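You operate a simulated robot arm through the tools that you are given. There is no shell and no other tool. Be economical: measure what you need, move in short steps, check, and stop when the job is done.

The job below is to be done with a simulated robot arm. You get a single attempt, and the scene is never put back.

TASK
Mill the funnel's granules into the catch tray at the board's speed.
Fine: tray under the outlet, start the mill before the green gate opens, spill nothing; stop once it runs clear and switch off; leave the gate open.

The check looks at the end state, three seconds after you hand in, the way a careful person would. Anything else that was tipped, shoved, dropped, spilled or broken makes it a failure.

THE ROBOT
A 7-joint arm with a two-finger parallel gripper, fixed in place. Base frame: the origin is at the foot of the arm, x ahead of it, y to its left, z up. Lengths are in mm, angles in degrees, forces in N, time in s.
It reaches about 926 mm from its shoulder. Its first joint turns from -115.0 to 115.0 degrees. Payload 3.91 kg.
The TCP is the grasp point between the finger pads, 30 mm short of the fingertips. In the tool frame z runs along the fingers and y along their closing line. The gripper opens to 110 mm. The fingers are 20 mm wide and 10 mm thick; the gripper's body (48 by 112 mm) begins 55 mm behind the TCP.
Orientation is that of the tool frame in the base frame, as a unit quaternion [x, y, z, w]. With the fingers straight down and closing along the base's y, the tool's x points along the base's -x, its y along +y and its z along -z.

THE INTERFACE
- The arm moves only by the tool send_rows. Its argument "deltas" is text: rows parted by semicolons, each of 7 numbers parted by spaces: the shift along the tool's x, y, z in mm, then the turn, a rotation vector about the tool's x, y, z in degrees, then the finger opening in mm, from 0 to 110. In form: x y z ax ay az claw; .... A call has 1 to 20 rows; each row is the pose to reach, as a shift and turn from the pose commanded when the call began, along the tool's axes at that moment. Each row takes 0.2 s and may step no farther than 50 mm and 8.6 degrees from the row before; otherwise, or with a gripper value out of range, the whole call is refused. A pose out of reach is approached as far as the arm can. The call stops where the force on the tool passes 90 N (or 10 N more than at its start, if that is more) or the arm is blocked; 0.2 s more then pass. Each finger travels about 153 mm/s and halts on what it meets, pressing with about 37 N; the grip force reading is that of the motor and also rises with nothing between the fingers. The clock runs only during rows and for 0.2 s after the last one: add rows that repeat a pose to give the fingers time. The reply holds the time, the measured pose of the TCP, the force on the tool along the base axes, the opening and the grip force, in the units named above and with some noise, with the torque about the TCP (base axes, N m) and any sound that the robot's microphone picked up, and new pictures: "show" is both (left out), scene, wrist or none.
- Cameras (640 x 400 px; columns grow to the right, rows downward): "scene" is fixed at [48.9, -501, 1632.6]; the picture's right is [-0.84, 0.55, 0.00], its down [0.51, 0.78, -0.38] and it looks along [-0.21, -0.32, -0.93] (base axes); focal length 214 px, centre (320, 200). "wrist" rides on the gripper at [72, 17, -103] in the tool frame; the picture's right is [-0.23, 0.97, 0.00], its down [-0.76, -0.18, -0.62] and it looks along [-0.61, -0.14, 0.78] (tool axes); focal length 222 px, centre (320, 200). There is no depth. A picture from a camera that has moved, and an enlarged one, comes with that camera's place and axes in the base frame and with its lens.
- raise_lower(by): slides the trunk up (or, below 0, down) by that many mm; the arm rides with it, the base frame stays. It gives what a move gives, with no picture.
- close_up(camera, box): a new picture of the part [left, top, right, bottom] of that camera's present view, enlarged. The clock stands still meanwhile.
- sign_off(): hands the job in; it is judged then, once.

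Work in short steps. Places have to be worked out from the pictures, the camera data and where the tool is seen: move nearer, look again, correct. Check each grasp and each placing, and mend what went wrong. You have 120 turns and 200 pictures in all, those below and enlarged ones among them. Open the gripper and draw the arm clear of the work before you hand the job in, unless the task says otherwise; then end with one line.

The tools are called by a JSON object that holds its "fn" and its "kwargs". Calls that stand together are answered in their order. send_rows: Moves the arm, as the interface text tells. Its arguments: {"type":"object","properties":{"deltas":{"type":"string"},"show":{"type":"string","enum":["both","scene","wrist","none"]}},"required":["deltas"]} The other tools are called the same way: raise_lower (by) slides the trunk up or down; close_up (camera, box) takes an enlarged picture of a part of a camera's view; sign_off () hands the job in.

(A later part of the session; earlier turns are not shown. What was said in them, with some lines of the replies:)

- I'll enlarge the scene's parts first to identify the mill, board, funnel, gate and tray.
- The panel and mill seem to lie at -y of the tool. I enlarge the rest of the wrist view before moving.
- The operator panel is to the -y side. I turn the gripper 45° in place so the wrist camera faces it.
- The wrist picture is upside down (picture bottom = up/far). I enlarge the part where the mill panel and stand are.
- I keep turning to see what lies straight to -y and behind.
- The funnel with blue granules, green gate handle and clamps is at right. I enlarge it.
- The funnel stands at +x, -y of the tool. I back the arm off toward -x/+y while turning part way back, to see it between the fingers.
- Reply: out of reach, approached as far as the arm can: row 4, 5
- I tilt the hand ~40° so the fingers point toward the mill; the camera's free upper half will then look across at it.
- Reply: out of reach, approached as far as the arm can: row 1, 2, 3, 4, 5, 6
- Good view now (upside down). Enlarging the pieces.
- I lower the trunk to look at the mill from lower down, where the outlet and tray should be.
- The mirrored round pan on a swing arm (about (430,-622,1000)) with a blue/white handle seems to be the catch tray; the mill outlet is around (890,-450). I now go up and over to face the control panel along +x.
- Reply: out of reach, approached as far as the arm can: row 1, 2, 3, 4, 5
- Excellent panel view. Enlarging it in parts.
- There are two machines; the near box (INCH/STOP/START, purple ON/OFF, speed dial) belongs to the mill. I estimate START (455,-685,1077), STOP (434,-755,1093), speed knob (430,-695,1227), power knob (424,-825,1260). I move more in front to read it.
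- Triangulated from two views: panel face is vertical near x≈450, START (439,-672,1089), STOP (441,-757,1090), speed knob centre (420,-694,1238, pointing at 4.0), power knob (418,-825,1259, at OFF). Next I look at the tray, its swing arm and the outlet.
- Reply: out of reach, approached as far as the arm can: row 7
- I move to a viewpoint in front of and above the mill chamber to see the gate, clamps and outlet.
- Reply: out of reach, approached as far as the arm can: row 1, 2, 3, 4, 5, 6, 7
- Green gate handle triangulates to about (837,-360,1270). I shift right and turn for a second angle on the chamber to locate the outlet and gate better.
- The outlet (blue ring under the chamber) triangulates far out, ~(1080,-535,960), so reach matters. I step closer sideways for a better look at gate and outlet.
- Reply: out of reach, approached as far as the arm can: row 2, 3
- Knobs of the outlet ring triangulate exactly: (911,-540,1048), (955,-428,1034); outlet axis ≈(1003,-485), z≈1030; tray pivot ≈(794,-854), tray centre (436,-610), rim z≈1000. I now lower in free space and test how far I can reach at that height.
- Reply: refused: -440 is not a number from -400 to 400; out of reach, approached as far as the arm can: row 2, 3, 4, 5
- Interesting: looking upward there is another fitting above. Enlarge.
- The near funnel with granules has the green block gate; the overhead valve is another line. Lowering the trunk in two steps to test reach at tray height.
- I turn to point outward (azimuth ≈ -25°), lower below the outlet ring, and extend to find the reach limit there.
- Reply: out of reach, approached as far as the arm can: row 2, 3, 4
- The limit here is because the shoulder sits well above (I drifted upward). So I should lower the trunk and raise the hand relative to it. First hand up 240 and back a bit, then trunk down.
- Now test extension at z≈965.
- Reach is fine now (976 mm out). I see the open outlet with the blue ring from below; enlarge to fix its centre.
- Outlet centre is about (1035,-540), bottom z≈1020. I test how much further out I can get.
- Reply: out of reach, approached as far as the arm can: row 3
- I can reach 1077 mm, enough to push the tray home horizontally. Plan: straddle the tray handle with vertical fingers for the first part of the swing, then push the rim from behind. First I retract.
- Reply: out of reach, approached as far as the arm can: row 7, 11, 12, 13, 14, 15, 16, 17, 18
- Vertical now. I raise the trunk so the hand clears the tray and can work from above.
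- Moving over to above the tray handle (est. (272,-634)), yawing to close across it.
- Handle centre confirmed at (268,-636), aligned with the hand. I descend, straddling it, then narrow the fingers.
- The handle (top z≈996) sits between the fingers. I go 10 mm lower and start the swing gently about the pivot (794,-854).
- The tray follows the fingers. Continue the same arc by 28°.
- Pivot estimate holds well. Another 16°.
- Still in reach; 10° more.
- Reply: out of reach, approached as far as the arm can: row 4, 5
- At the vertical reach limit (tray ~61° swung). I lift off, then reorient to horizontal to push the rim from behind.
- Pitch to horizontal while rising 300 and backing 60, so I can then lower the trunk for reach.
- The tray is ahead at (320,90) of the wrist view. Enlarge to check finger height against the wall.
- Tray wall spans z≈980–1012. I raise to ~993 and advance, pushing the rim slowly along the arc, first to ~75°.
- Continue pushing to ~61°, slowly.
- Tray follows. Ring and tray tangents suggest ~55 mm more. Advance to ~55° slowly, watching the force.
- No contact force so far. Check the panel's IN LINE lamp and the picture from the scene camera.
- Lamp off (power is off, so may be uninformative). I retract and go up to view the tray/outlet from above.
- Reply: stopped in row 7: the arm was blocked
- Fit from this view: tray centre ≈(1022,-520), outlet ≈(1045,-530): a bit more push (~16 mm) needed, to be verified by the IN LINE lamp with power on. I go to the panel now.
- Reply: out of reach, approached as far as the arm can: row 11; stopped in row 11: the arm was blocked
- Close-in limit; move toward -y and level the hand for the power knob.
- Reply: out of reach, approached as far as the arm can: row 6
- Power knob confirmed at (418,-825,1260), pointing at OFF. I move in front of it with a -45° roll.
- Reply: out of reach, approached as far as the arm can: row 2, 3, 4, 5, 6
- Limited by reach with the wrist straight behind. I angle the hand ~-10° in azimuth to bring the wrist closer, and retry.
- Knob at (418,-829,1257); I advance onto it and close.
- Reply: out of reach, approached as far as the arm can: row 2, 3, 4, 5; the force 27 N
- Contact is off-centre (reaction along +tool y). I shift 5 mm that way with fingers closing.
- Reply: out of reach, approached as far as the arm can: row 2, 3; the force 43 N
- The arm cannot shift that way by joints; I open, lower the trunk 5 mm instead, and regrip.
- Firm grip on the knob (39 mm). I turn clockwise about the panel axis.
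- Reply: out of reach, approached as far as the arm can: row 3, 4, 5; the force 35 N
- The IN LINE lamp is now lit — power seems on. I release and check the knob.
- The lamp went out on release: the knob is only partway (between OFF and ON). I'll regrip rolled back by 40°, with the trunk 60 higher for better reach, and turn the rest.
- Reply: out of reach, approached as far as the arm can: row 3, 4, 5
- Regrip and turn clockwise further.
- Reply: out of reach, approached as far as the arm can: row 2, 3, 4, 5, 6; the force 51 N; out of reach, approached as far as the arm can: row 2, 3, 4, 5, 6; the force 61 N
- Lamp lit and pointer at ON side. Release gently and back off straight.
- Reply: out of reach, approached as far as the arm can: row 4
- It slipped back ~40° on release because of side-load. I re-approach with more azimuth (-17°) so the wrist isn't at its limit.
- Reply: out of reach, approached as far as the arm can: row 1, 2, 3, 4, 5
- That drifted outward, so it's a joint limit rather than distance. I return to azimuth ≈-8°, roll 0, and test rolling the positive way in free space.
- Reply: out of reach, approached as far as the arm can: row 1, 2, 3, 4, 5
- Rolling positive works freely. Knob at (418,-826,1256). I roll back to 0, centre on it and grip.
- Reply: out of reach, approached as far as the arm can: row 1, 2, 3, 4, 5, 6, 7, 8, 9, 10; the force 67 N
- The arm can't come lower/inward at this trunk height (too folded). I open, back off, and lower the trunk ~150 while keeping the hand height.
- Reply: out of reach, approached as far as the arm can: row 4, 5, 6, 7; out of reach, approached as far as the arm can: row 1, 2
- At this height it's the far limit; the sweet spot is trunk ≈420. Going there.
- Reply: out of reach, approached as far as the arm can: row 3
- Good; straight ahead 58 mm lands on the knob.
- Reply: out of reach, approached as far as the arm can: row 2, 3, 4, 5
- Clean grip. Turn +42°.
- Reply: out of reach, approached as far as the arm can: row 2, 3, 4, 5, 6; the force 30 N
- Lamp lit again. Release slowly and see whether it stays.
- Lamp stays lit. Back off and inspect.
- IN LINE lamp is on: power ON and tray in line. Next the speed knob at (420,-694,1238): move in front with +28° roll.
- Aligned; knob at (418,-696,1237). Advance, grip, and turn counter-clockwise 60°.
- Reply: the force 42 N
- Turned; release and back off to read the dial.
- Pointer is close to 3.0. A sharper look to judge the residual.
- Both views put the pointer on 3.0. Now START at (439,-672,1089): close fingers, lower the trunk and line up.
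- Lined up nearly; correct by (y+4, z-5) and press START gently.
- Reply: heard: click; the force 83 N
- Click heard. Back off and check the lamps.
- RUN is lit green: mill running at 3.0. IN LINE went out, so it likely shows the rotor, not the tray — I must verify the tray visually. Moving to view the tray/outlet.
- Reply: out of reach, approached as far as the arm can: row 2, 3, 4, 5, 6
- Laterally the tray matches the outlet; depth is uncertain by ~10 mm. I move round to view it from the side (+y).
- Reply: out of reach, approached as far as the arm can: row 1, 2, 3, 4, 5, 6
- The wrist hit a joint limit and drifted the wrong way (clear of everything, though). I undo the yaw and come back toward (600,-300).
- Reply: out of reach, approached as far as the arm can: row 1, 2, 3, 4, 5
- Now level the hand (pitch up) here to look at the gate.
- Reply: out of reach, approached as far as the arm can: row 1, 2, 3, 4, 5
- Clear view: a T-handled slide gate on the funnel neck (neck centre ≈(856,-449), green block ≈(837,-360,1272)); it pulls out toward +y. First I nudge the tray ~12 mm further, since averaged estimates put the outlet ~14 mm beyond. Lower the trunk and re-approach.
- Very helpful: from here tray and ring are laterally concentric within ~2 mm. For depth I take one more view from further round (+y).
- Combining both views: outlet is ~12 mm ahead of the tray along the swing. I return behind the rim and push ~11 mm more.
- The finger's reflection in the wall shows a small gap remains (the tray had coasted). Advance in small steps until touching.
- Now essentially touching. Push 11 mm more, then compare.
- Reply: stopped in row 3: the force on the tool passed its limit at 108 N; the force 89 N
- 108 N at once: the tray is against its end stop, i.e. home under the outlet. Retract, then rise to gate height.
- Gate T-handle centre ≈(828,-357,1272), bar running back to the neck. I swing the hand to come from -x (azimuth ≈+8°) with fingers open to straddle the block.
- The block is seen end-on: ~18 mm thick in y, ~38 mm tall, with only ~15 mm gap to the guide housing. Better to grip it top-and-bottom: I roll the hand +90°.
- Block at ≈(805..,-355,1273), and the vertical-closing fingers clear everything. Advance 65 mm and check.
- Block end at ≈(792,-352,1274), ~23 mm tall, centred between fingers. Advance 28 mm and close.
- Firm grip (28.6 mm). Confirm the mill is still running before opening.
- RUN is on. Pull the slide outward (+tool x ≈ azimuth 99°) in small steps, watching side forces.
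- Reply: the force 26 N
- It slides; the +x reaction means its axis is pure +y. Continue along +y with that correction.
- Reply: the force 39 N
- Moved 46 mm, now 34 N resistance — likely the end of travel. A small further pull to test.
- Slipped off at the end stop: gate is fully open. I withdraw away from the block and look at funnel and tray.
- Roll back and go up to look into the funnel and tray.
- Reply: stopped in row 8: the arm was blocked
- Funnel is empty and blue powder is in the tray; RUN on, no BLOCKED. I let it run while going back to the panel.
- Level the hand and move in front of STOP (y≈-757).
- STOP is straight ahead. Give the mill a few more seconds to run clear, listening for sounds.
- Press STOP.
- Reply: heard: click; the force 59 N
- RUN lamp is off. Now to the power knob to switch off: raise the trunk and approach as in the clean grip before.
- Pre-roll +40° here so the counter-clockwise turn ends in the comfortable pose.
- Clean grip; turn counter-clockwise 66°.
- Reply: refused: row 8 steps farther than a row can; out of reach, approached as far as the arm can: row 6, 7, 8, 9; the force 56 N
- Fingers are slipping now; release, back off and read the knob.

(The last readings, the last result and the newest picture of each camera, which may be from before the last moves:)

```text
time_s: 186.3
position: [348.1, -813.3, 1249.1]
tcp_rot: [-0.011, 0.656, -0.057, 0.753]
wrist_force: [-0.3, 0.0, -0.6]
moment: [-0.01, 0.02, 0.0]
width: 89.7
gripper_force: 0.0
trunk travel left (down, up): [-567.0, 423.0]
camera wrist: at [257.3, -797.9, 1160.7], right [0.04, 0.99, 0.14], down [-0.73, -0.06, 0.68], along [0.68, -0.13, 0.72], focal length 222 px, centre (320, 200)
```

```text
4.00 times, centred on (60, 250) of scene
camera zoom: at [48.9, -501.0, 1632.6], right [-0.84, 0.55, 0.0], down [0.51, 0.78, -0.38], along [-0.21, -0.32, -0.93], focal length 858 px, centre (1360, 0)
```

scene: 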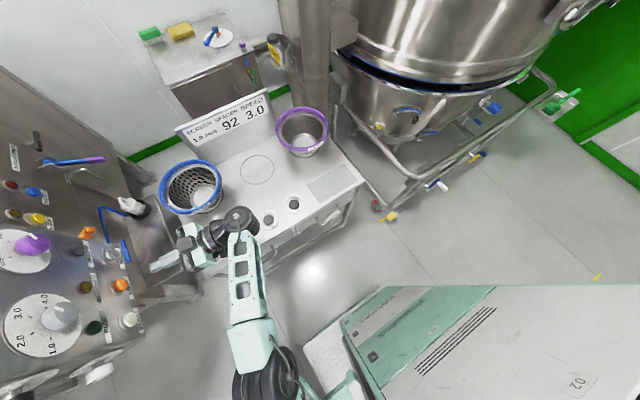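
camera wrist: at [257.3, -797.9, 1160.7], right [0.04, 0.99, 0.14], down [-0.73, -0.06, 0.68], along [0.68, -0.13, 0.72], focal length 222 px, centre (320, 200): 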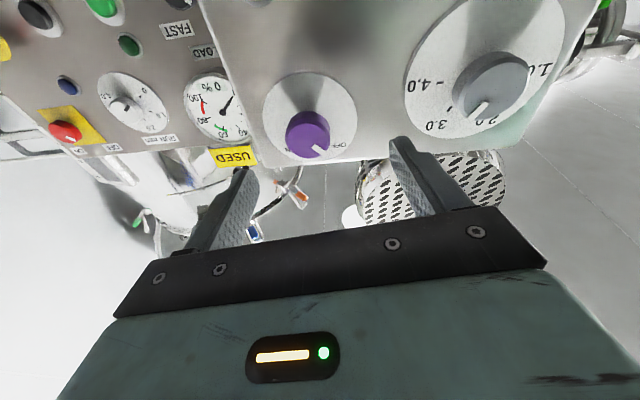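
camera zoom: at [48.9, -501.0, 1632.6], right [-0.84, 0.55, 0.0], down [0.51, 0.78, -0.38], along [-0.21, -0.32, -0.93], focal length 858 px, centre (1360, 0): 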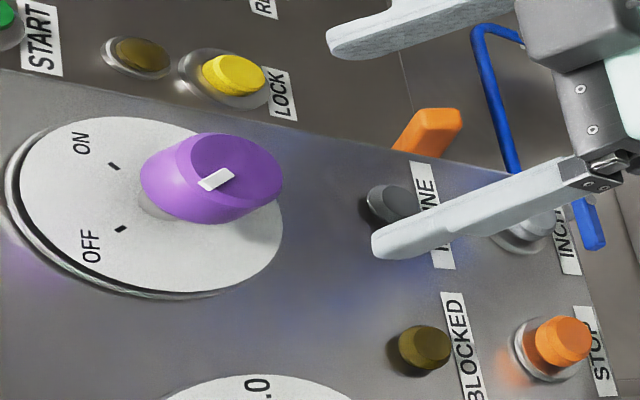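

{"fn": "close_up", "kwargs": {"camera": "wrist", "box": [260, 70, 360, 170]}}

{"fn": "close_up", "kwargs": {"camera": "scene", "box": [0, 220, 80, 280]}}

```text
4.00 times, centred on (310, 120) of wrist
camera zoom: at [257.3, -797.9, 1160.7], right [0.04, 0.99, 0.14], down [-0.73, -0.06, 0.68], along [0.68, -0.13, 0.72], focal length 888 px, centre (360, 520)
```

zoom: 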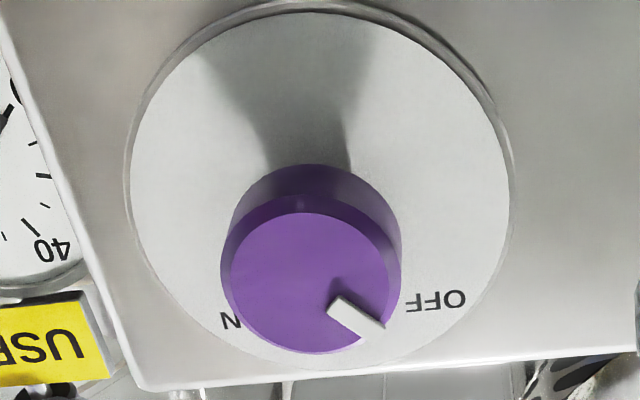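

```text
6.67 times, centred on (40, 250) of scene
camera zoom: at [48.9, -501.0, 1632.6], right [-0.84, 0.55, 0.0], down [0.51, 0.78, -0.38], along [-0.21, -0.32, -0.93], focal length 1430 px, centre (2187, -133)
```

zoom: 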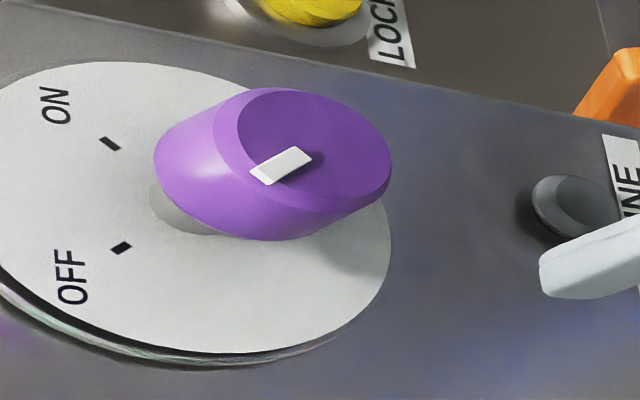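

Computed in the panel plane, the pointer is at 55° vs. OFF label 51° (ON ≈127°): switched OFF. I draw the arm clear, and take a last look toward the tray on the way.

{"fn": "send_rows", "kwargs": {"deltas": "0 0 -20 0 0 0 90;0 35 -20 0 0 0 100;0 75 -20 0 7 0 100;0 115 -20 0 14 0 100;0 155 -20 0 21 0 100;0 195 -20 0 28 0 100;0 235 -20 0 35 0 100;0 275 -20 0 42 0 100;0 310 -20 0 48 0 100", "show": "none"}}

{"fn": "send_rows", "kwargs": {"deltas": "-28 35 28 4 0 4 100;-56 70 56 8 0 8 100;-84 105 84 12 0 12 100;-112 140 112 16 0 16 100;-135 170 140 20 0 20 100", "show": "both"}}

```text
time_s: 188.3
position: [352.5, -504.0, 1215.9]
tcp_rot: [0.015, 0.905, -0.057, 0.42]
wrist_force: [0.8, -0.1, -0.9]
moment: [0.0, -0.05, 0.02]
width: 99.8
gripper_force: 0.1
out of reach, approached as far as the arm can: row 2, 3, 4, 5
trunk travel left (down, up): [-567.0, 423.0]
```

```text
refused: row 1 steps farther than a row can; nothing moved
```

{"fn": "send_rows", "kwargs": {"deltas": "-23 29 23 3.3 0 3.3 100;-46 58 46 6.6 0 6.6 100;-69 87 69 10 0 10 100;-92 116 92 13.3 0 13.3 100;-115 145 115 16.6 0 16.6 100;-135 170 138 20 0 20 100", "show": "both"}}

{"fn": "close_up", "kwargs": {"camera": "wrist", "box": [250, 0, 490, 200]}}

```text
time_s: 189.7
position: [571.5, -363.1, 1215.4]
tcp_rot: [0.244, 0.865, -0.141, 0.416]
wrist_force: [0.0, -1.6, 0.0]
moment: [0.02, -0.03, 0.03]
width: 100.0
gripper_force: 0.1
out of reach, approached as far as the arm can: row 4, 5, 6
trunk travel left (down, up): [-567.0, 423.0]
camera wrist: at [473.3, -280.0, 1221.1], right [0.65, 0.75, 0.14], down [-0.09, -0.1, 0.99], along [0.76, -0.65, 0.0], focal length 222 px, centre (320, 200)
```

scene: 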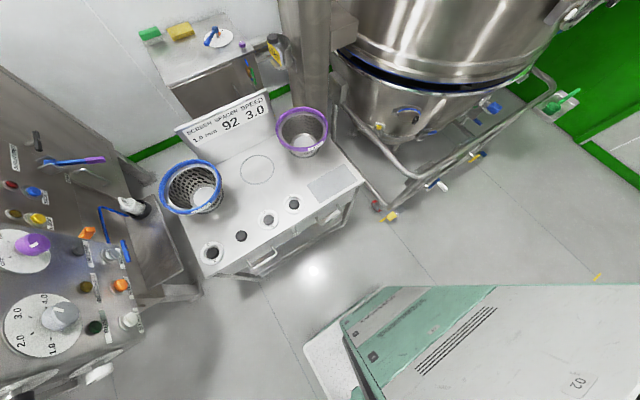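
wrist: 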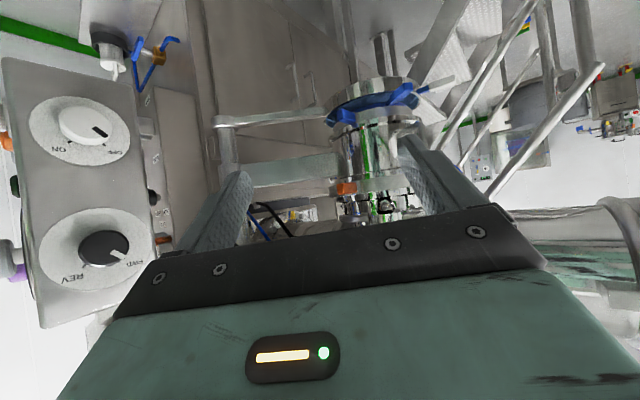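

```text
2.00 times, centred on (370, 100) of wrist
camera zoom: at [473.3, -280.0, 1221.1], right [0.65, 0.75, 0.14], down [-0.09, -0.1, 0.99], along [0.76, -0.65, 0.0], focal length 444 px, centre (220, 400)
5 turns are left
```

zoom: 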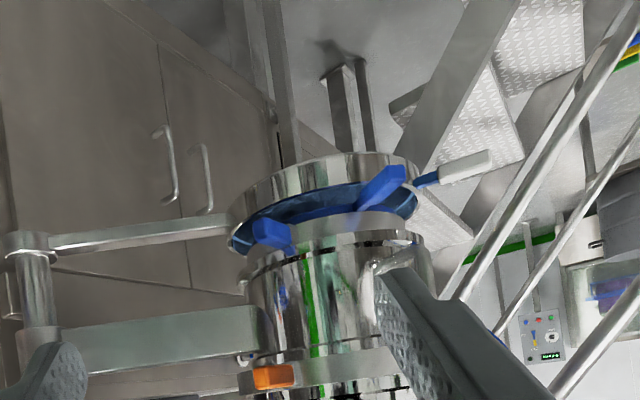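

Nothing has spilled on the floor or stairs, the tray sits under the outlet holding the powder, and all panel lamps are out. The gate is still open and the arm is clear with the gripper open, so I hand in.

{"fn": "sign_off", "kwargs": {}}

```text
The job is handed in.
```

I milled the funnel's granules into the catch tray at 3.0 with no spill in view, then stopped the mill, switched it off and left the green gate open. The power knob reads about 4° from OFF, and I judged the mill clear by the empty funnel plus about 14 s more running.
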